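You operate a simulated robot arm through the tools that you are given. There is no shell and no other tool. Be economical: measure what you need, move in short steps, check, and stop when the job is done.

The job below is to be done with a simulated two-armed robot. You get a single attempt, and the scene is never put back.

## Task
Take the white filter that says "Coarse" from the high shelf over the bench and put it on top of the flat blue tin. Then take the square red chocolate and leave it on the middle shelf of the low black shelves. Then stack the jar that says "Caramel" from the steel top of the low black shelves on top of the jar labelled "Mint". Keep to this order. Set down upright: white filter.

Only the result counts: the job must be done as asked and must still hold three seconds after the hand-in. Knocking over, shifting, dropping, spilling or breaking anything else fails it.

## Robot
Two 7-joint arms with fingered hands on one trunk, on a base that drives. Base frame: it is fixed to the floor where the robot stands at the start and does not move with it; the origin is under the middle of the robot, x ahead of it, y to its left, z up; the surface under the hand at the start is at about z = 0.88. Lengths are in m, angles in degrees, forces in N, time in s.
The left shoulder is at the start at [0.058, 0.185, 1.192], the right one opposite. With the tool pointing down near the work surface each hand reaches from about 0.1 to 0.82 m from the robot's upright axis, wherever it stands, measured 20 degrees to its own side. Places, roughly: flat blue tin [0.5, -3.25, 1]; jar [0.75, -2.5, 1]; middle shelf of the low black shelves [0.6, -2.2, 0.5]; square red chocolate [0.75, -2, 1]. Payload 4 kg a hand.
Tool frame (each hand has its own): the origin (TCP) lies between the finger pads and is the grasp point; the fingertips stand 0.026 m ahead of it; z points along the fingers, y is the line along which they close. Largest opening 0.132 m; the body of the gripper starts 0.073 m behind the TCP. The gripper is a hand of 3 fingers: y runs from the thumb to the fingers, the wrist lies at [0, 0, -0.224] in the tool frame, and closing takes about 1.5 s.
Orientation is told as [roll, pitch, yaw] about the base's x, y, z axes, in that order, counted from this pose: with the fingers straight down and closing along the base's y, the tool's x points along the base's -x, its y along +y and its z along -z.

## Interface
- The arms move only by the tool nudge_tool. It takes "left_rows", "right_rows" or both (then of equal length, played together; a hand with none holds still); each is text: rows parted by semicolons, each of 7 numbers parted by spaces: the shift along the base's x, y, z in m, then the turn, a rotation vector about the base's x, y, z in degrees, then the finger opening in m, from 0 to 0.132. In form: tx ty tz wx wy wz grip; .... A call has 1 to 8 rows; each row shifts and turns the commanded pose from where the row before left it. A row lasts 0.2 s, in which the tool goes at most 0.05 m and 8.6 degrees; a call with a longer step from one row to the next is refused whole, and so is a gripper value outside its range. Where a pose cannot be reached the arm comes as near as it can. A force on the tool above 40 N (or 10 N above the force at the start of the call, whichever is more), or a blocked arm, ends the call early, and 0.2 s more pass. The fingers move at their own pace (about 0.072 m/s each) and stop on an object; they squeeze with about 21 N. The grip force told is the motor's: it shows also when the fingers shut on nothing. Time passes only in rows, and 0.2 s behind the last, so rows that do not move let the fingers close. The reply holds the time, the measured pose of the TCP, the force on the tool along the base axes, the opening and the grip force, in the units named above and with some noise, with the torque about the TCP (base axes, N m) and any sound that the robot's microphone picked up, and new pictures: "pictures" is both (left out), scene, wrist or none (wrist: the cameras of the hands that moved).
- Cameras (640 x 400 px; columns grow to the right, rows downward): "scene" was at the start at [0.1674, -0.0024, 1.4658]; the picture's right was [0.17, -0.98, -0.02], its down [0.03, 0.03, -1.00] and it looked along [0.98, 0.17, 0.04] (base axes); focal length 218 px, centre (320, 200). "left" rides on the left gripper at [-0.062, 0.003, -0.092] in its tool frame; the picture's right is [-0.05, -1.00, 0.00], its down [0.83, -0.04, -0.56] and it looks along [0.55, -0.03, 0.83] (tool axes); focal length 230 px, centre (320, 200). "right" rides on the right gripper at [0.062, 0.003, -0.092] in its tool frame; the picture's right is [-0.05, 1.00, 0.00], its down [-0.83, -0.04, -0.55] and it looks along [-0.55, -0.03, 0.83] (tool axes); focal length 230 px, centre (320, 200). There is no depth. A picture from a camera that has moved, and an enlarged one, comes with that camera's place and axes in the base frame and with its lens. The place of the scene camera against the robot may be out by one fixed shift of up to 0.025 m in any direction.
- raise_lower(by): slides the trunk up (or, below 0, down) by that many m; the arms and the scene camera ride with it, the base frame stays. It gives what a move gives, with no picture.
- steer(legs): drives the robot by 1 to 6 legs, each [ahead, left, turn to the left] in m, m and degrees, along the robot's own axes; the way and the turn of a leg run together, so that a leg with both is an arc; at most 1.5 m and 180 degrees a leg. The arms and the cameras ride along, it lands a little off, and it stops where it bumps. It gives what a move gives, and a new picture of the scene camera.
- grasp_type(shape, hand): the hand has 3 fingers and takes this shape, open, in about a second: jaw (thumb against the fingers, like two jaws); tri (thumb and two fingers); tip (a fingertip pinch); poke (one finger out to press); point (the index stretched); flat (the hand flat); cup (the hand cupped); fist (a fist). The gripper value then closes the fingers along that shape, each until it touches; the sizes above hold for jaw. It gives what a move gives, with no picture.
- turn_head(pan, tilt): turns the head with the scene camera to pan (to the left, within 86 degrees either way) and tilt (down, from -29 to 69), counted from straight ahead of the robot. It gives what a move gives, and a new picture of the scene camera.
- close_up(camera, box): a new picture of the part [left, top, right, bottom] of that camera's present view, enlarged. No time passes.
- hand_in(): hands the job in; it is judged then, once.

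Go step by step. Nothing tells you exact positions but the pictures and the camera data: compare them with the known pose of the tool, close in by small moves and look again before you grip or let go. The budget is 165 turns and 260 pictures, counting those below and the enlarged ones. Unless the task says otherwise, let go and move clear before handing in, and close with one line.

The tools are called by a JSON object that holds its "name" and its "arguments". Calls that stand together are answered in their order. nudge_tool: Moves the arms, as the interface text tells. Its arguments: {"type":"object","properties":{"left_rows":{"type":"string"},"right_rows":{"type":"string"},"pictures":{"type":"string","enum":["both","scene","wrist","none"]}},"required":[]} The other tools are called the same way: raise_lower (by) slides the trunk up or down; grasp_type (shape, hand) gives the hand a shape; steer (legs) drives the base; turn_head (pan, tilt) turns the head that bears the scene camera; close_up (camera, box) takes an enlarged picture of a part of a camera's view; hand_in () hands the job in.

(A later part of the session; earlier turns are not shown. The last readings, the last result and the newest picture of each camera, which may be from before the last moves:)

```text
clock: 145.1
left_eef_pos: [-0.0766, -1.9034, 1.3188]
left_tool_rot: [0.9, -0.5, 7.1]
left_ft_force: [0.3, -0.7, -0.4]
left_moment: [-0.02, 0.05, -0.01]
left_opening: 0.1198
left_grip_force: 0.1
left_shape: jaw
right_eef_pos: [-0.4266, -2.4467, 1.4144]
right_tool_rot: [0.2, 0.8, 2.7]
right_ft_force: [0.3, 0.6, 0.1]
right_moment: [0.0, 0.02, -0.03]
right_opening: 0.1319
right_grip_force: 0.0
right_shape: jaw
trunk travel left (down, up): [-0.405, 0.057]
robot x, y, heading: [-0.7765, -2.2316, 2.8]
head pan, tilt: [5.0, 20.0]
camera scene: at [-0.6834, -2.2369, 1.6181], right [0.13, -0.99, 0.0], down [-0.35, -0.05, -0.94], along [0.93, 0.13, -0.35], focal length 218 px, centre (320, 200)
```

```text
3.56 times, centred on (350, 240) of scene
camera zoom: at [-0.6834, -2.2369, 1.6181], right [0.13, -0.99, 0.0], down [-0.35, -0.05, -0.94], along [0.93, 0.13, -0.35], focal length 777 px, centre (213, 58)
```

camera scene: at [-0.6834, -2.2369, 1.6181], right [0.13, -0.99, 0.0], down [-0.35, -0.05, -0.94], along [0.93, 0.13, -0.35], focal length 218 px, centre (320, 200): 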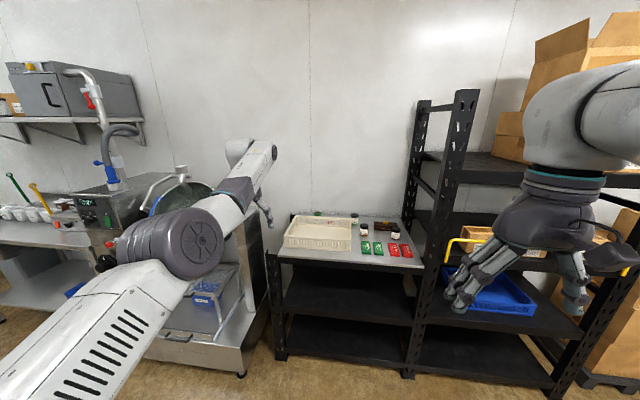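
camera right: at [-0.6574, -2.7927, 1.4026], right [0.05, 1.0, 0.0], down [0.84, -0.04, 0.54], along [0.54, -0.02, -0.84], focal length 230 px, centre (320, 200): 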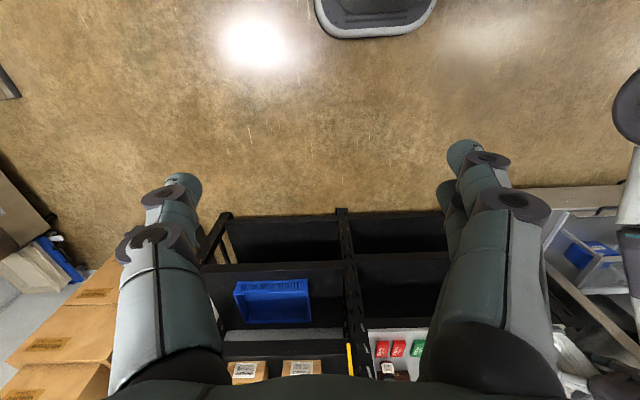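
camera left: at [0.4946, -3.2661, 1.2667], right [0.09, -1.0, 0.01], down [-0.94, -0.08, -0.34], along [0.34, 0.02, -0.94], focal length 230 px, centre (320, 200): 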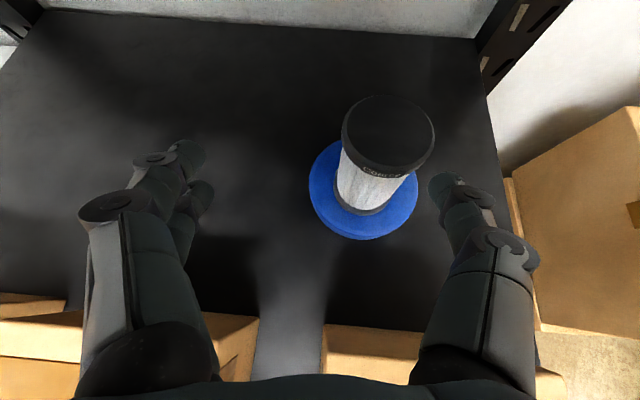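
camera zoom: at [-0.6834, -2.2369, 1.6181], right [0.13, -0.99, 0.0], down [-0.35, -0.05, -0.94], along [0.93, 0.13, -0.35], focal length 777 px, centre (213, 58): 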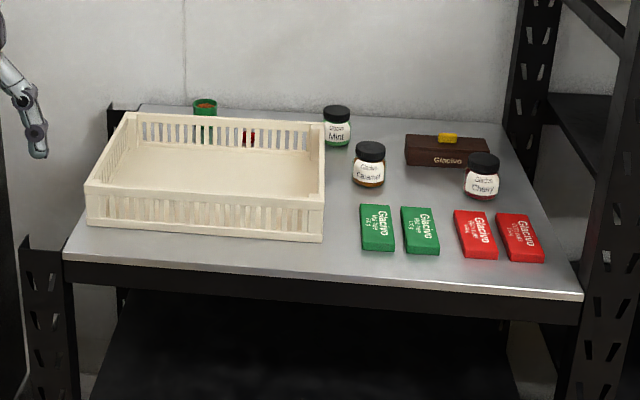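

The red piece shows through the basket's rear slats. I'll move in and tilt the left hand so its camera looks down behind the basket.

{"name": "steer", "arguments": {"legs": [[0.0, -0.1, -2.8], [0.3, 0, 0]]}}

{"name": "nudge_tool", "arguments": {"left_rows": "0.02 0.0 0.01 0 -8 -4 0.12;0.02 0 0.01 0 -8 0 0.12;0.02 0 0.01 0 -8 0 0.12;0.02 0 0.01 0 -8 0 0.12;0.02 0 0.01 0 -8 0 0.12;0.02 0 0.01 0 -8 0 0.12;0.02 0 0 0 -8 0 0.12;0 0 0 0 0 0 0.12", "pictures": "wrist"}}

```text
clock: 147.9
left_eef_pos: [0.2421, -2.0308, 1.3206]
left_tool_rot: [1.1, -0.8, 4.8]
left_ft_force: [-0.6, 0.3, 0.8]
left_moment: [-0.04, 0.01, -0.01]
left_opening: 0.1198
left_grip_force: 0.2
left_shape: jaw
right_eef_pos: [-0.1294, -2.559, 1.4147]
right_tool_rot: [0.2, 0.5, 0.2]
right_ft_force: [1.4, -0.1, -0.1]
right_moment: [0.0, -0.03, -0.03]
right_opening: 0.132
right_grip_force: 0.1
right_shape: jaw
trunk travel left (down, up): [-0.405, 0.057]
robot x, y, heading: [-0.466, -2.3293, 0.2]
head pan, tilt: [5.0, 20.0]
camera scene: at [-0.3768, -2.3375, 1.6183], right [0.09, -1.0, 0.0], down [-0.35, -0.03, -0.94], along [0.93, 0.09, -0.35], focal length 218 px, centre (320, 200)
```

scene: 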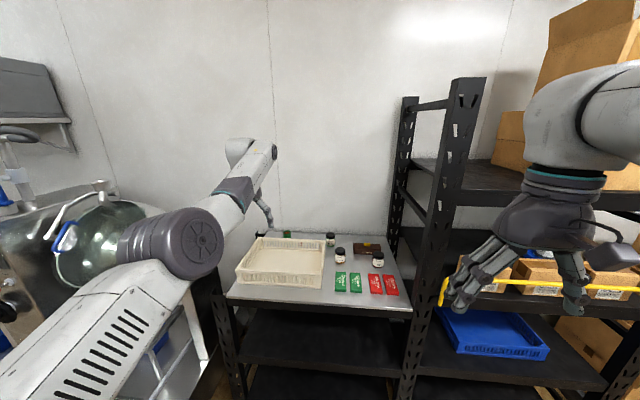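

```text
refused: row 1 steps farther than a row can; nothing moved
```

One row's turn was too big; retrying.

{"name": "nudge_tool", "arguments": {"left_rows": "0.02 0.0 0.0 0 -7 -4 0.12;0.02 0 0.0 0 -8 0 0.12;0.02 0 0.0 0 -8 0 0.12;0.02 0 0.0 0 -8 0 0.12;0.02 0 0.0 0 -8 0 0.12;0.02 0 0.0 0 -8 0 0.12;0.02 0 0 0 -8 0 0.12;0 0 0 0 0 0 0.12", "pictures": "wrist"}}

```text
clock: 149.7
left_eef_pos: [0.3851, -2.0289, 1.3188]
left_tool_rot: [-0.2, -55.8, 1.2]
left_ft_force: [-0.2, -0.7, 0.5]
left_moment: [-0.02, 0.04, 0.01]
left_opening: 0.1198
left_grip_force: 0.2
left_shape: jaw
right_eef_pos: [-0.1267, -2.5589, 1.4148]
right_tool_rot: [0.2, 0.6, 0.2]
right_ft_force: [0.2, -1.0, 0.6]
right_moment: [0.0, 0.01, -0.03]
right_opening: 0.1317
right_grip_force: 0.0
right_shape: jaw
trunk travel left (down, up): [-0.405, 0.057]
robot x, y, heading: [-0.4684, -2.3264, 0.4]
head pan, tilt: [5.0, 20.0]
camera left: at [0.3427, -2.0253, 1.4225], right [0.05, -1.0, 0.04], down [-0.93, -0.06, -0.37], along [0.38, -0.02, -0.93], focal length 230 px, centre (320, 200)
```

left: 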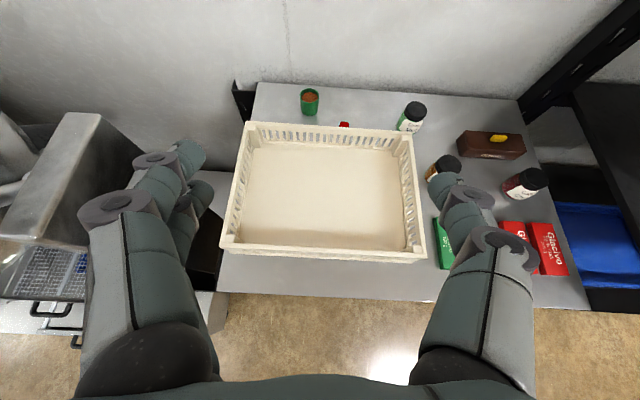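

The red piece peeks just over the basket's rear wall. Moving 0.2 m forward to look down at it.

{"name": "steer", "arguments": {"legs": [[0.22, 0, -0.3]]}}

{"name": "nudge_tool", "arguments": {"left_rows": "0.03 0 -0.02 0 0 0 0.12;0.03 0 -0.02 0 0 0 0.12;0 0 0 0 0 0 0.12", "pictures": "wrist"}}

```text
clock: 151.3
left_eef_pos: [0.5935, -2.0383, 1.3205]
left_tool_rot: [-0.3, -55.8, 0.6]
left_ft_force: [-1.0, 0.8, 0.6]
left_moment: [-0.02, -0.02, 0.02]
left_opening: 0.1199
left_grip_force: 0.0
left_shape: jaw
right_eef_pos: [0.0784, -2.5619, 1.4163]
right_tool_rot: [0.2, 0.4, -0.3]
right_ft_force: [0.3, -0.5, 0.5]
right_moment: [0.01, 0.02, 0.0]
right_opening: 0.1321
right_grip_force: 0.0
right_shape: jaw
trunk travel left (down, up): [-0.405, 0.057]
robot x, y, heading: [-0.256, -2.3293, -0.4]
head pan, tilt: [5.0, 20.0]
camera scene: at [-0.1673, -2.3386, 1.6184], right [0.08, -1.0, 0.0], down [-0.35, -0.03, -0.94], along [0.93, 0.08, -0.35], focal length 218 px, centre (320, 200)
```

scene: 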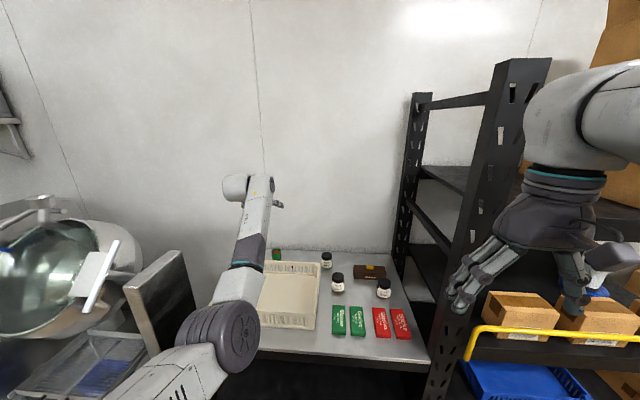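

```text
clock: 152.1
left_eef_pos: [0.6554, -2.0355, 1.2773]
left_tool_rot: [-0.2, -55.7, 0.8]
left_ft_force: [0.4, -0.5, 0.1]
left_moment: [0.0, 0.03, -0.01]
left_opening: 0.1199
left_grip_force: 0.0
left_shape: jaw
right_eef_pos: [0.082, -2.5615, 1.4142]
right_tool_rot: [0.3, 0.6, -0.3]
right_ft_force: [1.0, 0.0, -0.3]
right_moment: [-0.01, -0.02, 0.0]
right_opening: 0.1318
right_grip_force: 0.1
right_shape: jaw
trunk travel left (down, up): [-0.405, 0.057]
robot x, y, heading: [-0.2543, -2.3276, -0.3]
head pan, tilt: [5.0, 20.0]
camera left: at [0.6149, -2.0312, 1.3804], right [0.04, -1.0, 0.04], down [-0.93, -0.05, -0.37], along [0.37, -0.03, -0.93], focal length 230 px, centre (320, 200)
```

left: 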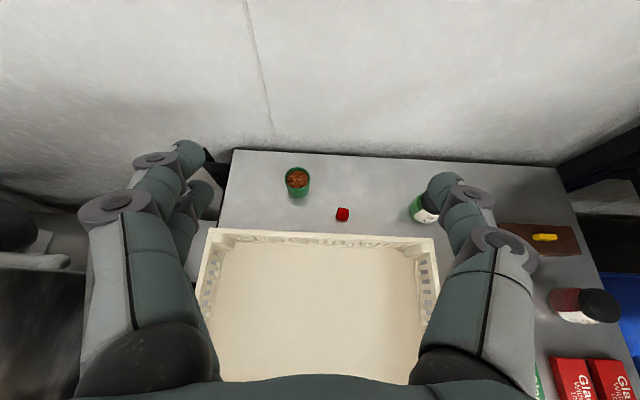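

The target is a small red cube at about (0.774, -2.096), roughly 2.7 cm. I'll turn the hand vertical while retracting, then drive closer.

{"name": "nudge_tool", "arguments": {"left_rows": "-0.012 -0.008 0 0 8 0 0.12;-0.012 -0.008 0 0 8 0 0.12;-0.012 -0.008 0 0 8 0 0.12;-0.012 -0.008 0 0 8 0 0.12;-0.012 -0.008 0 0 8 0 0.12;-0.012 -0.008 0 0 8 0 0.12;-0.012 -0.008 0 0 7.8 0 0.12;0 0 0 0 0 0 0.08", "pictures": "none"}}

{"name": "steer", "arguments": {"legs": [[0.22, 0, 0.3]]}}

{"name": "nudge_tool", "arguments": {"left_rows": "0 0 -0.02 0 0 0 0.08;0 0 -0.03 0 0 0 0.08;0 0 -0.03 0 0 0 0.08;0 0 -0.03 0 0 0 0.08;0 0 0 0 0 0 0.08", "pictures": "wrist"}}

```text
clock: 153.9
left_eef_pos: [0.612, -2.0621, 1.3096]
left_tool_rot: [-1.0, -37.3, 1.6]
left_ft_force: [-0.1, 0.1, 0.2]
left_moment: [0.01, 0.01, -0.01]
left_opening: 0.0804
left_grip_force: 0.0
left_shape: jaw
left hand out of reach, approached as far as the arm can: row 1, 2, 3, 4, 5, 6, 7
right_eef_pos: [0.0803, -2.5617, 1.4148]
right_tool_rot: [0.2, 0.6, -0.4]
right_ft_force: [-0.4, -0.9, 0.1]
right_moment: [-0.01, 0.02, -0.02]
right_opening: 0.1318
right_grip_force: 0.1
right_shape: jaw
trunk travel left (down, up): [-0.405, 0.057]
robot x, y, heading: [-0.2546, -2.3272, -0.2]
head pan, tilt: [5.0, 20.0]
```

```text
clock: 155.6
left_eef_pos: [0.8283, -2.0576, 1.312]
left_tool_rot: [-0.9, -37.6, 1.9]
left_ft_force: [-0.5, 0.3, 0.1]
left_moment: [-0.02, 0.0, -0.03]
left_opening: 0.0806
left_grip_force: 0.1
left_shape: jaw
right_eef_pos: [0.3007, -2.5616, 1.4168]
right_tool_rot: [0.2, 0.4, 0.1]
right_ft_force: [-0.3, 0.3, -0.4]
right_moment: [0.04, -0.02, 0.0]
right_opening: 0.1318
right_grip_force: 0.0
right_shape: jaw
trunk travel left (down, up): [-0.405, 0.057]
robot x, y, heading: [-0.0321, -2.3278, 0.1]
head pan, tilt: [5.0, 20.0]
camera scene: at [0.0544, -2.3384, 1.6184], right [0.09, -1.0, 0.0], down [-0.35, -0.03, -0.94], along [0.93, 0.08, -0.35], focal length 218 px, centre (320, 200)
```

scene: 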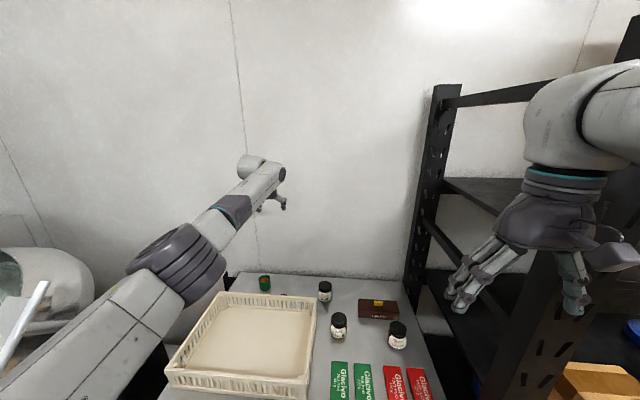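

```text
clock: 156.8
left_eef_pos: [0.8313, -2.0562, 1.214]
left_tool_rot: [-0.8, -37.6, 1.7]
left_ft_force: [0.9, -0.1, -0.4]
left_moment: [0.03, 0.0, -0.01]
left_opening: 0.0805
left_grip_force: 0.2
left_shape: jaw
left hand out of reach, approached as far as the arm can: row 4
right_eef_pos: [0.3032, -2.5602, 1.4148]
right_tool_rot: [0.3, 0.6, 0.1]
right_ft_force: [-0.3, 0.3, -0.4]
right_moment: [-0.02, -0.01, -0.02]
right_opening: 0.1319
right_grip_force: 0.1
right_shape: jaw
trunk travel left (down, up): [-0.405, 0.057]
robot x, y, heading: [-0.0306, -2.3255, 0.0]
head pan, tilt: [5.0, 20.0]
camera left: at [0.8233, -2.0499, 1.3252], right [0.06, -1.0, 0.04], down [-1.0, -0.07, -0.07], along [0.07, -0.04, -1.0], focal length 230 px, centre (320, 200)
```

left: 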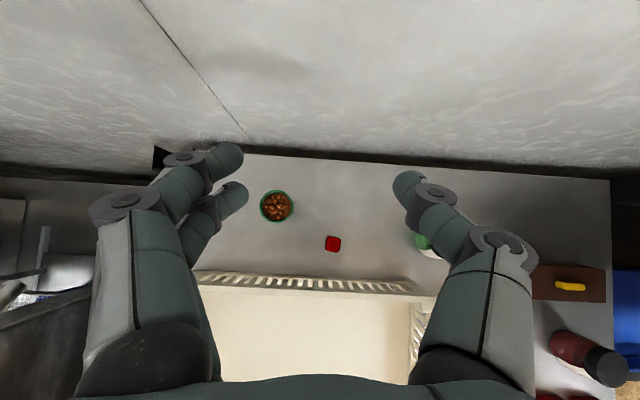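

The cube is at (0.777, -2.094). The high trunk limits the arm, so I'll lower it 0.13 and then turn the hand vertical over the cube.

{"name": "raise_lower", "arguments": {"by": -0.13}}

{"name": "nudge_tool", "arguments": {"left_rows": "-0.01 -0.006 0.01 0 7.5 0 0.08;-0.01 -0.006 0.01 0 7.5 0 0.08;-0.01 -0.006 0.01 0 7.5 0 0.08;-0.01 -0.006 0.01 0 7.5 0 0.08;-0.01 -0.006 0.0 0 7.5 0 0.08;-0.005 -0.005 0 0 0 -2 0.08;0 0 0 0 0 0 0.08", "pictures": "wrist"}}

```text
clock: 158.4
left_eef_pos: [0.8306, -2.0566, 1.0851]
left_tool_rot: [-0.9, -37.5, 1.9]
left_ft_force: [-0.5, 0.2, 0.1]
left_moment: [0.02, 0.0, 0.0]
left_opening: 0.0804
left_grip_force: 0.1
left_shape: jaw
right_eef_pos: [0.3022, -2.5588, 1.286]
right_tool_rot: [0.2, 0.5, 0.1]
right_ft_force: [-0.9, -0.1, 0.5]
right_moment: [-0.03, 0.01, 0.01]
right_opening: 0.132
right_grip_force: 0.1
right_shape: jaw
trunk travel left (down, up): [-0.275, 0.187]
robot x, y, heading: [-0.0349, -2.3302, 0.2]
head pan, tilt: [5.0, 20.0]
```

```text
clock: 160.0
left_eef_pos: [0.7329, -2.0938, 1.126]
left_tool_rot: [0.0, -3.3, -1.2]
left_ft_force: [0.2, 0.0, 0.3]
left_moment: [-0.01, 0.04, -0.01]
left_opening: 0.0799
left_grip_force: 0.1
left_shape: jaw
left hand out of reach, approached as far as the arm can: row 2, 3, 4, 5
right_eef_pos: [0.3043, -2.5598, 1.2843]
right_tool_rot: [0.2, 0.6, 0.1]
right_ft_force: [0.4, -0.7, -0.3]
right_moment: [0.01, 0.0, -0.01]
right_opening: 0.1321
right_grip_force: 0.0
right_shape: jaw
trunk travel left (down, up): [-0.275, 0.187]
robot x, y, heading: [-0.0319, -2.3311, 0.0]
head pan, tilt: [5.0, 20.0]
camera left: at [0.7889, -2.0899, 1.2227], right [0.03, -1.0, 0.01], down [-0.86, -0.02, 0.51], along [-0.51, -0.02, -0.86], focal length 230 px, centre (320, 200)
```

left: 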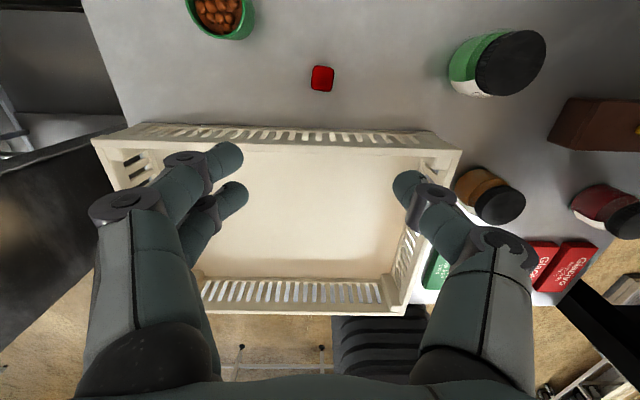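

Now vertical, cube at (0.774, -2.095). Lower the trunk a bit, then move forward over the cube.

{"name": "raise_lower", "arguments": {"by": -0.07}}

{"name": "nudge_tool", "arguments": {"left_rows": "0.015 0 0 0 3 1 0.06;0.015 0 0 0 0 0 0.06;0.012 0 0 0 0 0 0.06;0 0 0 0 0 0 0.06", "pictures": "wrist"}}

```text
clock: 161.1
left_eef_pos: [0.7315, -2.0953, 1.0579]
left_tool_rot: [0.0, -3.5, -1.2]
left_ft_force: [-0.1, 0.3, -0.5]
left_moment: [0.04, -0.02, -0.05]
left_opening: 0.0805
left_grip_force: 0.2
left_shape: jaw
right_eef_pos: [0.3036, -2.5598, 1.2149]
right_tool_rot: [0.2, 0.5, 0.1]
right_ft_force: [0.7, -0.6, -0.8]
right_moment: [0.0, -0.05, 0.02]
right_opening: 0.1316
right_grip_force: 0.0
right_shape: jaw
trunk travel left (down, up): [-0.205, 0.257]
robot x, y, heading: [-0.0355, -2.3315, -0.3]
head pan, tilt: [5.0, 20.0]
```

```text
clock: 162.1
left_eef_pos: [0.7449, -2.0861, 1.0566]
left_tool_rot: [-0.3, -0.3, -0.3]
left_ft_force: [0.2, -0.4, -0.4]
left_moment: [0.04, 0.01, 0.0]
left_opening: 0.0606
left_grip_force: 0.0
left_shape: jaw
left hand out of reach, approached as far as the arm can: row 1, 2, 3
right_eef_pos: [0.3044, -2.5597, 1.2155]
right_tool_rot: [0.2, 0.6, 0.1]
right_ft_force: [1.1, 0.1, -0.2]
right_moment: [0.0, 0.01, 0.0]
right_opening: 0.1319
right_grip_force: 0.1
right_shape: jaw
trunk travel left (down, up): [-0.205, 0.257]
robot x, y, heading: [-0.0352, -2.328, -0.0]
head pan, tilt: [5.0, 20.0]
camera left: at [0.8053, -2.0817, 1.1492], right [0.05, -1.0, 0.0], down [-0.83, -0.04, 0.55], along [-0.55, -0.03, -0.83], focal length 230 px, centre (320, 200)
```

left: 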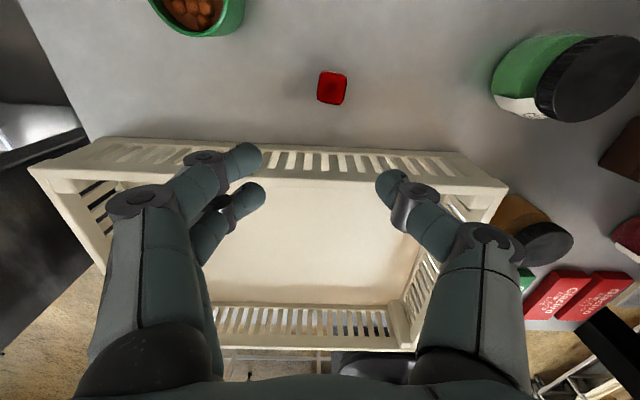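

The arm is at its reach; I'll drive 0.04 nearer (base still clear) and lower the trunk more.

{"name": "steer", "arguments": {"legs": [[0.04, 0, 0]]}}

{"name": "nudge_tool", "arguments": {"left_rows": "0 -0.005 -0.02 0 0 0 0.06;0 -0.003 -0.02 0 0 0 0.06;0 0 -0.01 0 0 0 0.06;0 0 0 0 0 0 0.06", "pictures": "wrist"}}

```text
clock: 163.0
left_eef_pos: [0.7755, -2.0868, 1.0558]
left_tool_rot: [-0.2, -0.2, -0.1]
left_ft_force: [0.2, -0.1, -0.1]
left_moment: [0.0, 0.0, 0.01]
left_opening: 0.0604
left_grip_force: 0.1
left_shape: jaw
right_eef_pos: [0.3299, -2.5595, 1.2143]
right_tool_rot: [0.1, 1.7, -0.4]
right_ft_force: [-1.6, -0.2, -0.2]
right_moment: [0.04, 0.01, -0.1]
right_opening: 0.1319
right_grip_force: 0.1
right_shape: jaw
trunk travel left (down, up): [-0.205, 0.257]
robot x, y, heading: [0.0007, -2.3302, 0.1]
head pan, tilt: [5.0, 20.0]
stopped in leg 1: the force on the tool passed its limit at 113 N (the readings are from after the stop); the commanded pose is now the measured one
camera scene: at [0.1818, -2.3378, 1.3918], right [0.09, -1.0, -0.01], down [-0.49, -0.03, -0.87], along [0.87, 0.08, -0.49], focal length 218 px, centre (320, 200)
```

scene: 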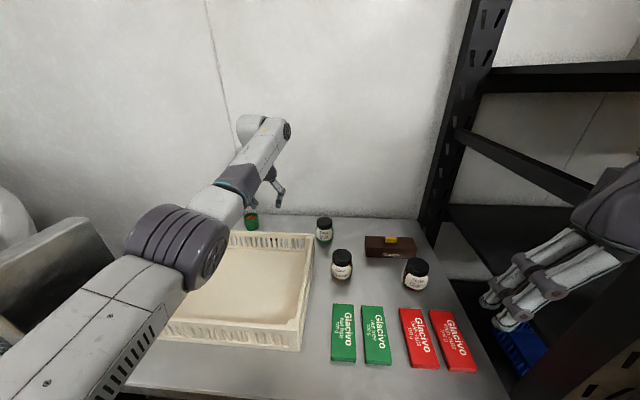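

```text
clock: 164.0
left_eef_pos: [0.7767, -2.0955, 1.007]
left_tool_rot: [-0.2, -0.3, -0.2]
left_ft_force: [0.3, -0.3, 0.2]
left_moment: [0.03, -0.01, 0.01]
left_opening: 0.0606
left_grip_force: 0.0
left_shape: jaw
right_eef_pos: [0.3295, -2.559, 1.2144]
right_tool_rot: [0.1, 1.6, -0.4]
right_ft_force: [-4.3, 0.0, -1.3]
right_moment: [0.04, 0.06, -0.37]
right_opening: 0.1322
right_grip_force: 0.1
right_shape: jaw
trunk travel left (down, up): [-0.205, 0.257]
robot x, y, heading: [-0.0027, -2.3281, -0.1]
head pan, tilt: [5.0, 20.0]
camera left: at [0.838, -2.0906, 1.099], right [0.05, -1.0, 0.0], down [-0.83, -0.04, 0.55], along [-0.55, -0.03, -0.83], focal length 230 px, centre (320, 200)
```

left: 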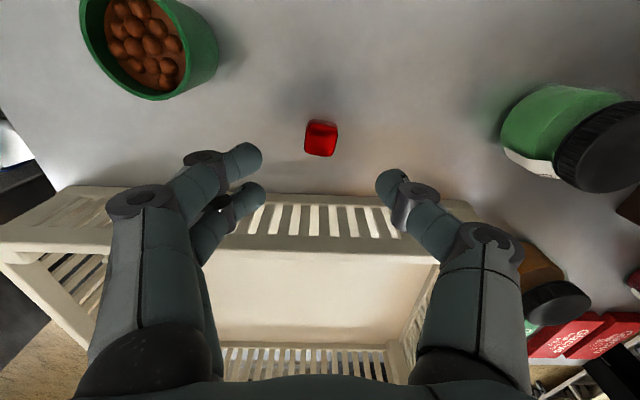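

The right hand bumped the rack post. I'll pull the right arm back away from it first, and check the rack.

{"name": "nudge_tool", "arguments": {"right_rows": "-0.03 0 0 0 0 0 0.132;-0.04 0 0 0 0 0 0.132;-0.04 0.01 0 0 0 0 0.132;-0.03 0.01 0.0 0 0 0 0.132;0 0 0 0 0 0 0.132", "pictures": "none"}}

{"name": "turn_head", "arguments": {"pan": -40, "tilt": 5}}

```text
clock: 165.2
left_eef_pos: [0.7778, -2.0952, 1.0045]
left_tool_rot: [-0.2, -0.2, -0.2]
left_ft_force: [0.5, -0.3, 0.3]
left_moment: [0.0, -0.01, -0.02]
left_opening: 0.0604
left_grip_force: 0.1
left_shape: jaw
right_eef_pos: [0.194, -2.5401, 1.215]
right_tool_rot: [0.2, 1.7, -0.3]
right_ft_force: [0.1, -0.4, -0.3]
right_moment: [0.01, -0.01, 0.02]
right_opening: 0.1319
right_grip_force: 0.0
right_shape: jaw
trunk travel left (down, up): [-0.205, 0.257]
robot x, y, heading: [-0.0009, -2.3285, 0.0]
head pan, tilt: [5.0, 20.0]
```

```text
clock: 166.3
left_eef_pos: [0.7773, -2.0948, 1.0042]
left_tool_rot: [-0.2, -0.4, -0.2]
left_ft_force: [0.2, -0.8, 0.4]
left_moment: [0.01, -0.01, 0.01]
left_opening: 0.0604
left_grip_force: 0.1
left_shape: jaw
right_eef_pos: [0.1939, -2.5388, 1.2156]
right_tool_rot: [0.2, 1.6, -0.4]
right_ft_force: [0.7, 0.1, -0.7]
right_moment: [-0.01, -0.03, -0.01]
right_opening: 0.1317
right_grip_force: 0.0
right_shape: jaw
trunk travel left (down, up): [-0.205, 0.257]
robot x, y, heading: [0.0012, -2.3327, -0.3]
head pan, tilt: [-40.0, 5.0]
camera scene: at [0.1647, -2.4056, 1.4196], right [-0.63, -0.77, 0.11], down [-0.23, 0.06, -0.97], along [0.74, -0.64, -0.21], focal length 218 px, centre (320, 200)
```

scene: 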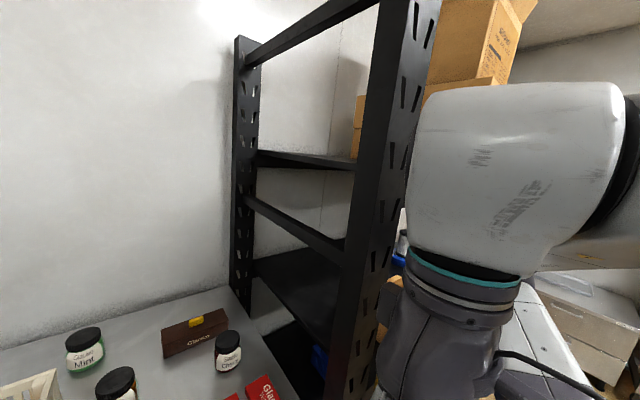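

The rack looks unmoved. Now lowering over the cube.

{"name": "nudge_tool", "arguments": {"left_rows": "-0.002 0 -0.02 0 0 0 0.06;-0.002 0 -0.02 0 0 0 0.06;0 0 -0.02 0 0 0 0.06;0 0 -0.012 0 0 0 0.06;0 0 0 0 0 0 0.06", "pictures": "wrist"}}

```text
clock: 167.5
left_eef_pos: [0.7717, -2.0939, 0.9335]
left_tool_rot: [-0.2, -0.3, -0.2]
left_ft_force: [-0.1, -0.3, 0.3]
left_moment: [-0.02, -0.02, -0.01]
left_opening: 0.0605
left_grip_force: 0.1
left_shape: jaw
right_eef_pos: [0.1935, -2.5392, 1.2165]
right_tool_rot: [0.3, 1.6, -0.3]
right_ft_force: [0.1, -0.3, -0.5]
right_moment: [0.02, -0.02, -0.01]
right_opening: 0.1322
right_grip_force: 0.1
right_shape: jaw
trunk travel left (down, up): [-0.205, 0.257]
robot x, y, heading: [-0.0049, -2.3274, 0.1]
head pan, tilt: [-40.0, 5.0]
camera left: at [0.8344, -2.0888, 1.0272], right [0.05, -1.0, 0.0], down [-0.83, -0.04, 0.55], along [-0.55, -0.03, -0.83], focal length 230 px, centre (320, 200)
```

left: 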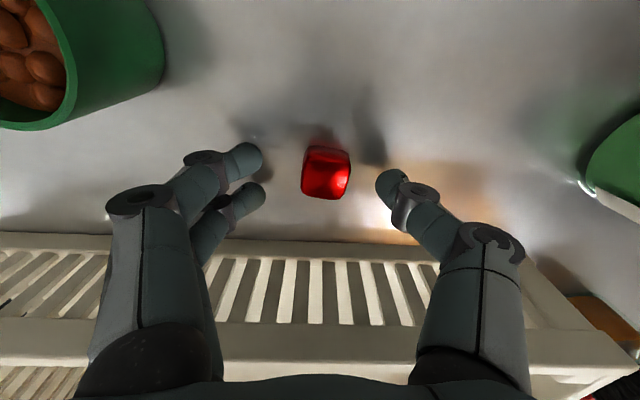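

The cube sits between the fingertips. Lowering 1.1 cm and closing.

{"name": "nudge_tool", "arguments": {"left_rows": "0 0 -0.006 0 0 0 0.06;0 0 -0.005 0 0 0 0.06;0 0 0 0 0 0 0.04;0 0 0 0 0 0 0.02;0 0 0 0 0 0 0.015;0 0 0 0 0 0 0.015;0 0 0 0 0 0 0.015", "pictures": "wrist"}}

```text
clock: 169.1
left_eef_pos: [0.7719, -2.0937, 0.9252]
left_tool_rot: [-0.2, -0.5, -0.3]
left_ft_force: [3.0, 4.4, 15.5]
left_moment: [0.42, -0.2, -0.02]
left_opening: 0.024
left_grip_force: 21.0
left_shape: jaw
right_eef_pos: [0.1916, -2.5384, 1.2162]
right_tool_rot: [0.2, 1.7, -0.4]
right_ft_force: [0.1, 0.0, -1.0]
right_moment: [-0.01, 0.0, -0.01]
right_opening: 0.1318
right_grip_force: 0.1
right_shape: jaw
trunk travel left (down, up): [-0.205, 0.257]
robot x, y, heading: [-0.0001, -2.3302, 0.2]
head pan, tilt: [-40.0, 5.0]
camera left: at [0.8326, -2.0891, 1.0192], right [0.05, -1.0, 0.0], down [-0.84, -0.04, 0.55], along [-0.55, -0.03, -0.84], focal length 230 px, centre (320, 200)
```

left: 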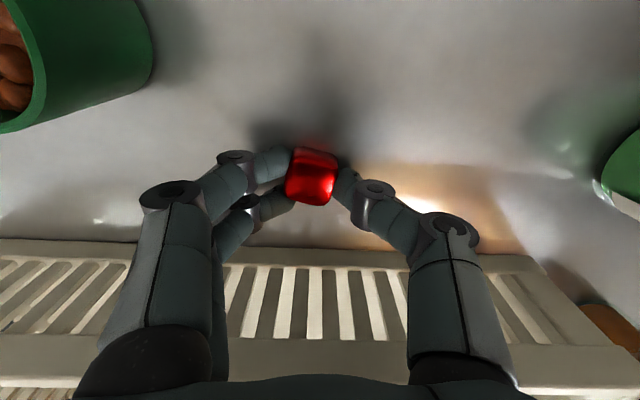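

The cube is gripped (0.024). Lifting.

{"name": "nudge_tool", "arguments": {"left_rows": "0 0 0.015 0 0 0 0.01;0 0 0.02 0 0 0 0.01;0 0 0.03 0 0 0 0.01;0 0 0.03 0 0 0 0.01;0 0 0.03 0 0 0 0.01;0 0 0.03 0 0 0 0.01;0 0 0 0 0 0 0.01", "pictures": "wrist"}}

```text
clock: 170.7
left_eef_pos: [0.7723, -2.0951, 1.0779]
left_tool_rot: [-0.2, -0.3, -0.4]
left_ft_force: [0.1, 0.7, -0.4]
left_moment: [0.02, 0.0, -0.01]
left_opening: 0.0228
left_grip_force: 20.8
left_shape: jaw
right_eef_pos: [0.1944, -2.5379, 1.2156]
right_tool_rot: [0.3, 1.7, -0.4]
right_ft_force: [-0.4, 0.1, 0.7]
right_moment: [0.0, 0.0, 0.01]
right_opening: 0.1318
right_grip_force: 0.2
right_shape: jaw
trunk travel left (down, up): [-0.205, 0.257]
robot x, y, heading: [0.0009, -2.328, 0.1]
head pan, tilt: [-40.0, 5.0]
camera left: at [0.8336, -2.0906, 1.1721], right [0.05, -1.0, 0.0], down [-0.83, -0.04, 0.55], along [-0.55, -0.03, -0.83], focal length 230 px, centre (320, 200)
```

left: 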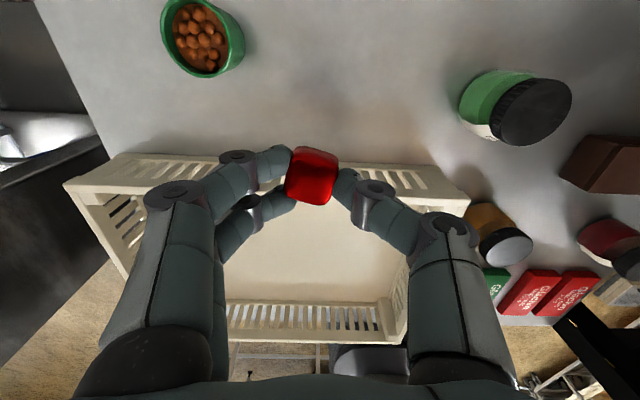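

Cube held. Backing out over the basket, then lowering.

{"name": "steer", "arguments": {"legs": [[-0.55, 0, 0]]}}

{"name": "raise_lower", "arguments": {"by": -0.2}}

{"name": "turn_head", "arguments": {"pan": 0, "tilt": 5}}

```text
clock: 173.9
left_eef_pos: [0.2267, -2.1022, 1.0789]
left_tool_rot: [-0.2, -0.4, -0.7]
left_ft_force: [-0.6, -0.3, 1.0]
left_moment: [0.02, -0.03, 0.0]
left_opening: 0.0226
left_grip_force: 20.7
left_shape: jaw
right_eef_pos: [-0.3541, -2.5396, 1.216]
right_tool_rot: [0.2, 1.7, -0.9]
right_ft_force: [-1.0, -0.7, 0.0]
right_moment: [0.01, -0.02, -0.01]
right_opening: 0.1321
right_grip_force: 0.1
right_shape: jaw
trunk travel left (down, up): [-0.205, 0.257]
robot x, y, heading: [-0.5469, -2.3278, -0.5]
head pan, tilt: [-40.0, 5.0]
camera scene: at [-0.3831, -2.4049, 1.4196], right [-0.64, -0.76, 0.11], down [-0.23, 0.06, -0.97], along [0.73, -0.65, -0.21], focal length 218 px, centre (320, 200)
```

scene: 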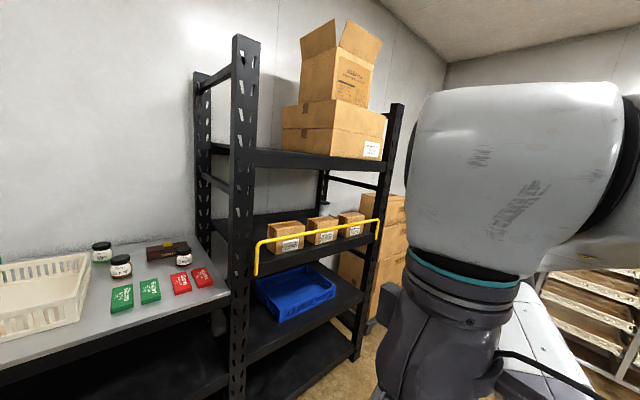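

```text
clock: 175.5
left_eef_pos: [0.2505, -2.1001, 0.8149]
left_tool_rot: [0.3, 6.6, -0.7]
left_ft_force: [-0.7, -0.1, 1.1]
left_moment: [0.05, -0.03, 0.0]
left_opening: 0.0225
left_grip_force: 21.1
left_shape: jaw
right_eef_pos: [-0.2611, -2.5396, 0.969]
right_tool_rot: [-0.1, 17.9, -0.9]
right_ft_force: [0.1, -0.6, -0.3]
right_moment: [-0.02, -0.02, -0.02]
right_opening: 0.1319
right_grip_force: 0.1
right_shape: jaw
trunk travel left (down, up): [-0.038, 0.423]
robot x, y, heading: [-0.5453, -2.3257, -0.5]
head pan, tilt: [-40.0, 5.0]
stopped: the force on the tool passed its limit at 87 N (the readings are from after the stop); the commanded pose is now the measured one
```

```text
clock: 176.6
left_eef_pos: [0.2493, -2.0992, 0.8146]
left_tool_rot: [0.2, 6.7, -0.7]
left_ft_force: [-7.8, -0.1, 2.5]
left_moment: [0.04, -0.96, -0.03]
left_opening: 0.0221
left_grip_force: 21.2
left_shape: jaw
right_eef_pos: [-0.26, -2.5395, 0.97]
right_tool_rot: [0.0, 17.9, -0.8]
right_ft_force: [-0.7, -0.7, 0.2]
right_moment: [-0.02, 0.02, 0.0]
right_opening: 0.1322
right_grip_force: 0.1
right_shape: jaw
trunk travel left (down, up): [-0.038, 0.423]
robot x, y, heading: [-0.5472, -2.3285, -0.9]
head pan, tilt: [0.0, 5.0]
camera scene: at [-0.2059, -2.3473, 1.1645], right [-0.01, -1.0, 0.0], down [-0.51, 0.0, -0.86], along [0.86, -0.01, -0.51], focal length 218 px, centre (320, 200)
```

scene: 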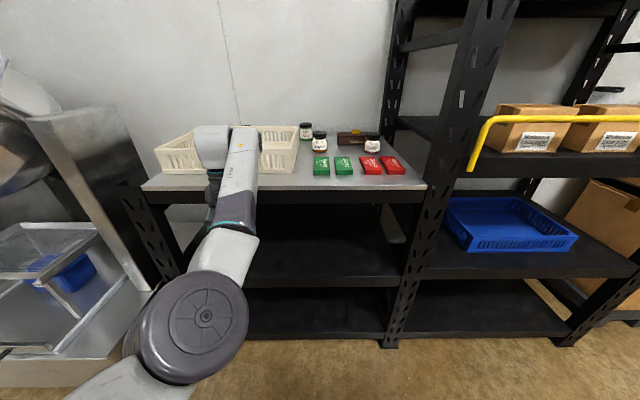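

The left hand's front touched the steel top's edge as the trunk leaned forward. I'll pull the hand back at once and check the cube and top.

{"name": "nudge_tool", "arguments": {"left_rows": "-0.02 0 0 0 0 0 0.01;-0.03 0 0 0 0 0 0.01;-0.03 0 0 0 -4 0 0.01;-0.02 0 0 0 -3 0 0.01;0 0 0 0 0 0 0.01", "pictures": "wrist"}}

{"name": "close_up", "arguments": {"camera": "scene", "box": [130, 100, 450, 300]}}

```text
clock: 177.8
left_eef_pos: [0.2436, -2.0687, 0.8014]
left_tool_rot: [0.3, -0.3, -0.7]
left_ft_force: [0.2, -0.5, 0.9]
left_moment: [0.02, -0.03, 0.03]
left_opening: 0.0221
left_grip_force: 21.1
left_shape: jaw
left hand out of reach, approached as far as the arm can: row 1, 2, 3, 4
right_eef_pos: [-0.2608, -2.5394, 0.9698]
right_tool_rot: [0.0, 18.0, -1.0]
right_ft_force: [-0.1, 0.4, 0.5]
right_moment: [-0.01, 0.01, 0.0]
right_opening: 0.1324
right_grip_force: 0.0
right_shape: jaw
trunk travel left (down, up): [-0.038, 0.423]
robot x, y, heading: [-0.547, -2.3287, -0.7]
head pan, tilt: [0.0, 5.0]
camera left: at [0.3043, -2.0646, 0.8945], right [0.04, -1.0, 0.0], down [-0.83, -0.04, 0.55], along [-0.55, -0.02, -0.84], focal length 230 px, centre (320, 200)
```

left: 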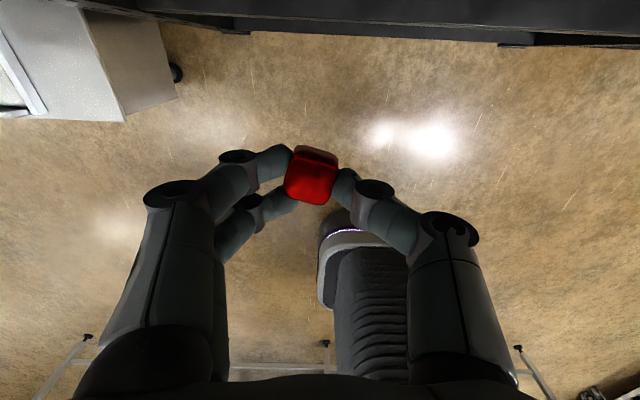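

```text
2.00 times, centred on (290, 200) of scene
camera zoom: at [-0.2051, -2.3472, 1.1643], right [-0.01, -1.0, 0.0], down [-0.52, 0.0, -0.86], along [0.86, -0.01, -0.52], focal length 437 px, centre (380, 200)
```

zoom: 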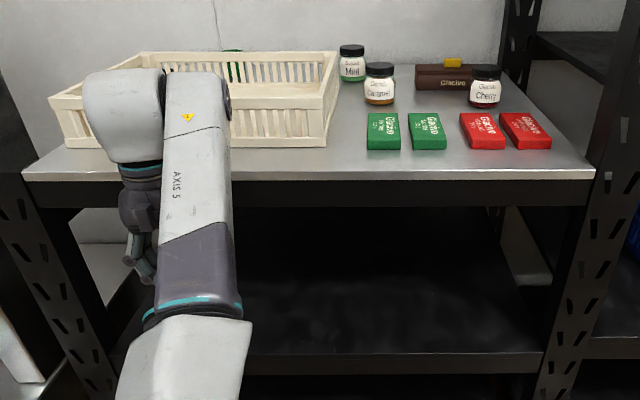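

The cube is still held and the steel top's items look unmoved. Backing up 0.15, then tilting the hand about 50° and descending toward the middle shelf.

{"name": "steer", "arguments": {"legs": [[-0.15, 0, 0.7]]}}

{"name": "nudge_tool", "arguments": {"left_rows": "0.02 -0.01 -0.035 0 -8 0 0.01;0.02 -0.01 -0.035 0 -8 0 0.01;0.02 -0.01 -0.035 0 -8 0 0.01;0.02 -0.01 -0.035 0 -8 0 0.01;0.02 -0.01 -0.035 0 -8 0 0.01;0.02 0 -0.03 0 -8 0 0.01;0 0 0 0 0 0 0.01", "pictures": "both"}}

```text
clock: 179.2
left_eef_pos: [0.0874, -2.0592, 0.8007]
left_tool_rot: [0.3, -0.2, 0.0]
left_ft_force: [0.4, 0.1, -0.1]
left_moment: [0.0, -0.01, 0.03]
left_opening: 0.0221
left_grip_force: 19.8
left_shape: jaw
right_eef_pos: [-0.4095, -2.5344, 0.9706]
right_tool_rot: [0.0, 17.8, -0.2]
right_ft_force: [0.3, 1.0, 0.6]
right_moment: [0.04, 0.03, -0.03]
right_opening: 0.1317
right_grip_force: 0.1
right_shape: jaw
trunk travel left (down, up): [-0.038, 0.423]
robot x, y, heading: [-0.7019, -2.3267, 0.3]
head pan, tilt: [0.0, 5.0]
camera scene: at [-0.3575, -2.3427, 1.1645], right [0.0, -1.0, 0.0], down [-0.51, 0.0, -0.86], along [0.86, 0.0, -0.51], focal length 218 px, centre (320, 200)
```

scene: 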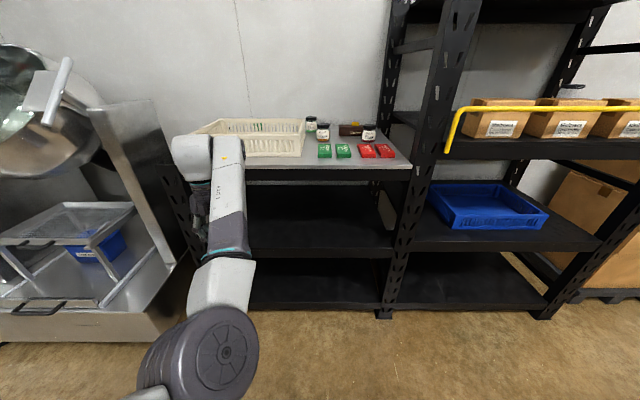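

```text
clock: 180.8
left_eef_pos: [0.2043, -2.1059, 0.5951]
left_tool_rot: [0.2, -48.4, 0.1]
left_ft_force: [0.0, 0.1, -0.3]
left_moment: [-0.02, -0.01, -0.01]
left_opening: 0.0217
left_grip_force: 20.9
left_shape: jaw
right_eef_pos: [-0.4082, -2.5359, 0.9699]
right_tool_rot: [0.0, 17.8, -0.3]
right_ft_force: [-0.5, -0.4, 0.1]
right_moment: [0.0, -0.02, 0.01]
right_opening: 0.132
right_grip_force: 0.0
right_shape: jaw
trunk travel left (down, up): [-0.038, 0.423]
robot x, y, heading: [-0.6998, -2.3249, 0.1]
head pan, tilt: [0.0, 5.0]
camera scene: at [-0.3572, -2.3429, 1.1646], right [0.0, -1.0, 0.0], down [-0.52, 0.0, -0.86], along [0.86, 0.0, -0.52], focal length 218 px, centre (320, 200)
camera left: at [0.1769, -2.1034, 0.7022], right [0.04, -1.0, 0.04], down [-0.97, -0.05, -0.25], along [0.25, -0.03, -0.97], focal length 230 px, centre (320, 200)
```

scene: 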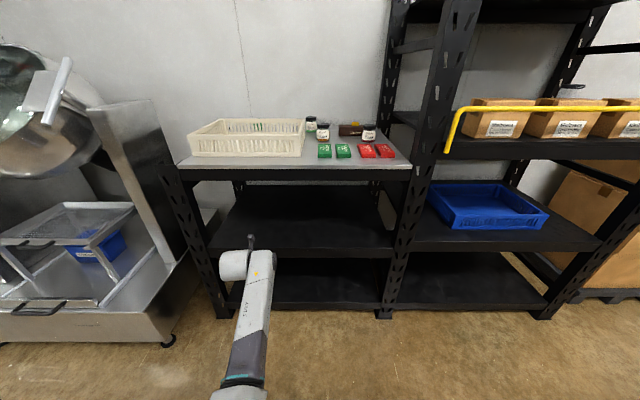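
left: 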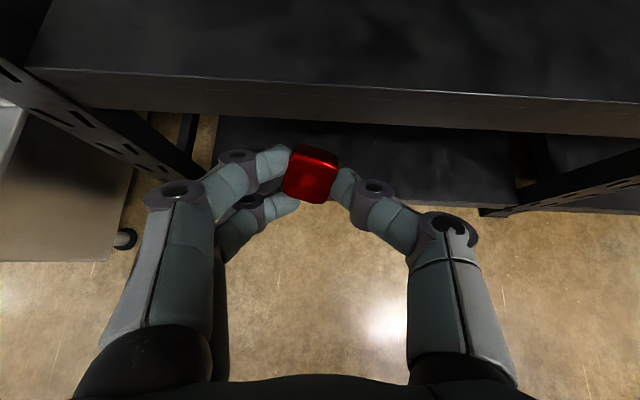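

The middle shelf's top is at z≈0.51. I'll drive forward 0.25 so the cube is about 12 cm inside the shelf.

{"name": "steer", "arguments": {"legs": [[0.25, 0, 0]]}}

{"name": "nudge_tool", "arguments": {"left_rows": "0 0 -0.015 0 0 0 0.01;0 0 -0.01 0 0 0 0.01;0 0 0 0 0 0 0.01", "pictures": "wrist"}}

```text
clock: 182.6
left_eef_pos: [0.4568, -2.1023, 0.5931]
left_tool_rot: [0.3, -48.3, 0.2]
left_ft_force: [0.6, 0.3, -0.3]
left_moment: [0.0, 0.0, 0.01]
left_opening: 0.0217
left_grip_force: 20.5
left_shape: jaw
right_eef_pos: [-0.1547, -2.5324, 0.9689]
right_tool_rot: [-0.1, 18.0, 0.1]
right_ft_force: [0.6, -0.2, -0.4]
right_moment: [0.02, -0.02, 0.0]
right_opening: 0.1317
right_grip_force: 0.0
right_shape: jaw
trunk travel left (down, up): [-0.038, 0.423]
robot x, y, heading: [-0.4454, -2.3288, 0.4]
head pan, tilt: [0.0, 5.0]
camera scene: at [-0.1039, -2.34, 1.164], right [0.01, -1.0, 0.0], down [-0.52, 0.0, -0.86], along [0.86, 0.01, -0.52], focal length 218 px, centre (320, 200)
```

scene: 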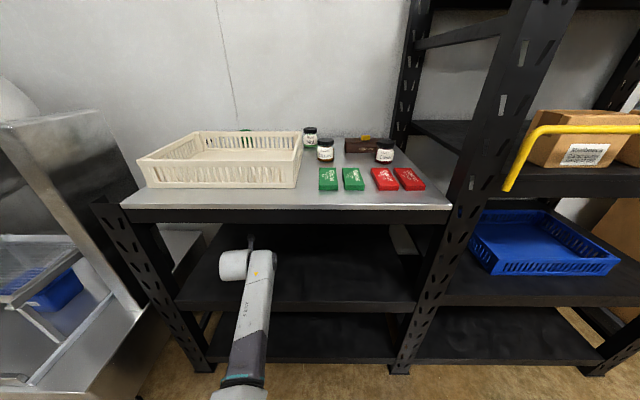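

```text
clock: 183.4
left_eef_pos: [0.4548, -2.1016, 0.5689]
left_tool_rot: [0.2, -48.2, 0.3]
left_ft_force: [-0.1, 0.0, 0.7]
left_moment: [-0.01, -0.01, 0.03]
left_opening: 0.0216
left_grip_force: 21.1
left_shape: jaw
right_eef_pos: [-0.1572, -2.5326, 0.9689]
right_tool_rot: [-0.1, 18.0, 0.1]
right_ft_force: [-1.1, -0.2, 1.0]
right_moment: [-0.01, 0.02, -0.01]
right_opening: 0.1321
right_grip_force: 0.0
right_shape: jaw
trunk travel left (down, up): [-0.038, 0.423]
robot x, y, heading: [-0.4495, -2.3265, 0.4]
head pan, tilt: [0.0, 5.0]
camera left: at [0.4272, -2.0982, 0.6761], right [0.04, -1.0, 0.04], down [-0.97, -0.05, -0.25], along [0.25, -0.02, -0.97], focal length 230 px, centre (320, 200)
```

left: 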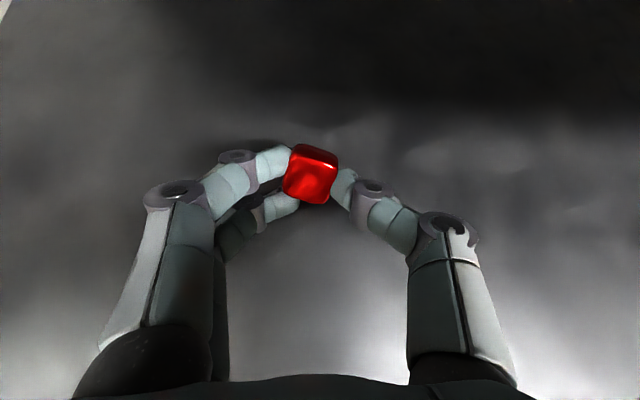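

Inside the shelf. Lowering in small steps to contact.

{"name": "nudge_tool", "arguments": {"left_rows": "0 0 -0.007 0 0 0 0.01;0 0 -0.007 0 0 0 0.01;0 0 -0.005 0 0 0 0.01;0 0 0 0 0 0 0.01", "pictures": "none"}}

```text
clock: 184.4
left_eef_pos: [0.4556, -2.1026, 0.5488]
left_tool_rot: [0.3, -48.2, 0.2]
left_ft_force: [0.3, 0.8, 1.0]
left_moment: [0.0, -0.03, 0.01]
left_opening: 0.0216
left_grip_force: 21.2
left_shape: jaw
right_eef_pos: [-0.157, -2.5327, 0.9694]
right_tool_rot: [-0.1, 18.0, 0.0]
right_ft_force: [0.0, -0.6, 0.7]
right_moment: [0.01, -0.04, 0.0]
right_opening: 0.1319
right_grip_force: 0.1
right_shape: jaw
trunk travel left (down, up): [-0.038, 0.423]
robot x, y, heading: [-0.4472, -2.3238, 0.6]
head pan, tilt: [0.0, 5.0]
```

{"name": "nudge_tool", "arguments": {"left_rows": "0 0 -0.006 0 0 0 0.01;0 0 -0.006 0 0 0 0.01;0 0 0 0 0 0 0.01", "pictures": "wrist"}}

```text
clock: 185.2
left_eef_pos: [0.4581, -2.1005, 0.5466]
left_tool_rot: [0.8, -49.1, 0.0]
left_ft_force: [2.5, 3.3, 24.0]
left_moment: [0.44, -0.23, -0.03]
left_opening: 0.0222
left_grip_force: 20.8
left_shape: jaw
right_eef_pos: [-0.1592, -2.5329, 0.971]
right_tool_rot: [0.0, 17.7, 0.0]
right_ft_force: [-0.5, 0.2, -0.2]
right_moment: [-0.01, 0.03, 0.02]
right_opening: 0.1316
right_grip_force: 0.2
right_shape: jaw
trunk travel left (down, up): [-0.038, 0.423]
robot x, y, heading: [-0.4461, -2.3292, 0.5]
head pan, tilt: [0.0, 5.0]
camera left: at [0.4288, -2.0972, 0.6542], right [0.04, -1.0, 0.03], down [-0.96, -0.05, -0.26], along [0.27, -0.02, -0.96], focal length 230 px, centre (320, 200)
```

left: 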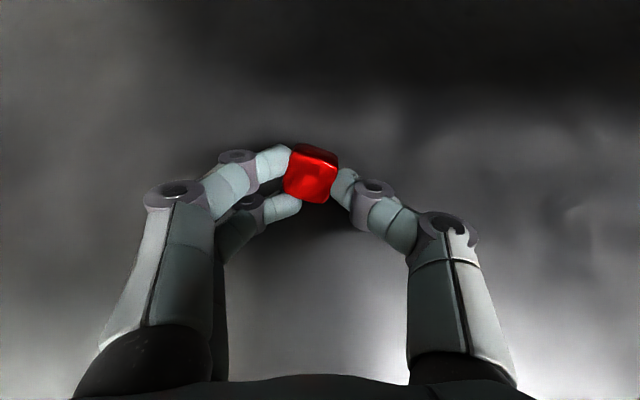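

Contact made. I'll ease up 4 mm and open.

{"name": "nudge_tool", "arguments": {"left_rows": "0 0 0.006 0 0 0 0.01;0 0 0.0 0 0 0 0.025;0 0 0 0 0 0 0.035;0 0 0 0 0 0 0.05;0 0 0 0 0 0 0.06;0 0 0 0 0 0 0.06", "pictures": "wrist"}}

```text
clock: 186.6
left_eef_pos: [0.4566, -2.1036, 0.5476]
left_tool_rot: [0.3, -48.4, 0.2]
left_ft_force: [2.4, -6.8, 19.1]
left_moment: [0.19, -0.08, -0.06]
left_opening: 0.0546
left_grip_force: 0.1
left_shape: jaw
right_eef_pos: [-0.158, -2.5338, 0.97]
right_tool_rot: [0.0, 17.8, 0.0]
right_ft_force: [-0.5, -0.9, 1.0]
right_moment: [0.01, 0.03, 0.01]
right_opening: 0.1319
right_grip_force: 0.2
right_shape: jaw
trunk travel left (down, up): [-0.038, 0.423]
robot x, y, heading: [-0.4478, -2.3296, 0.4]
head pan, tilt: [0.0, 5.0]
camera left: at [0.4288, -2.0988, 0.6548], right [0.04, -1.0, 0.04], down [-0.97, -0.05, -0.26], along [0.26, -0.02, -0.97], focal length 230 px, centre (320, 200)
```

left: 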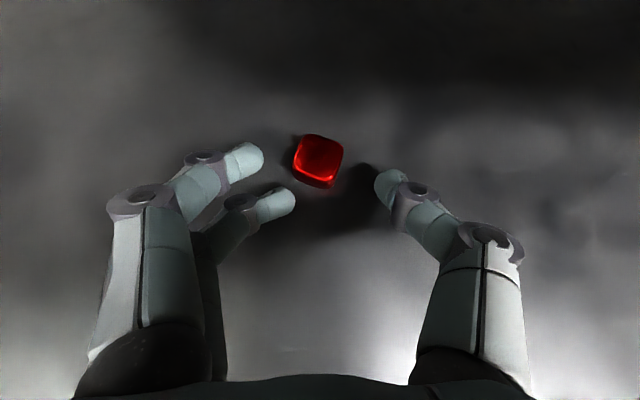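

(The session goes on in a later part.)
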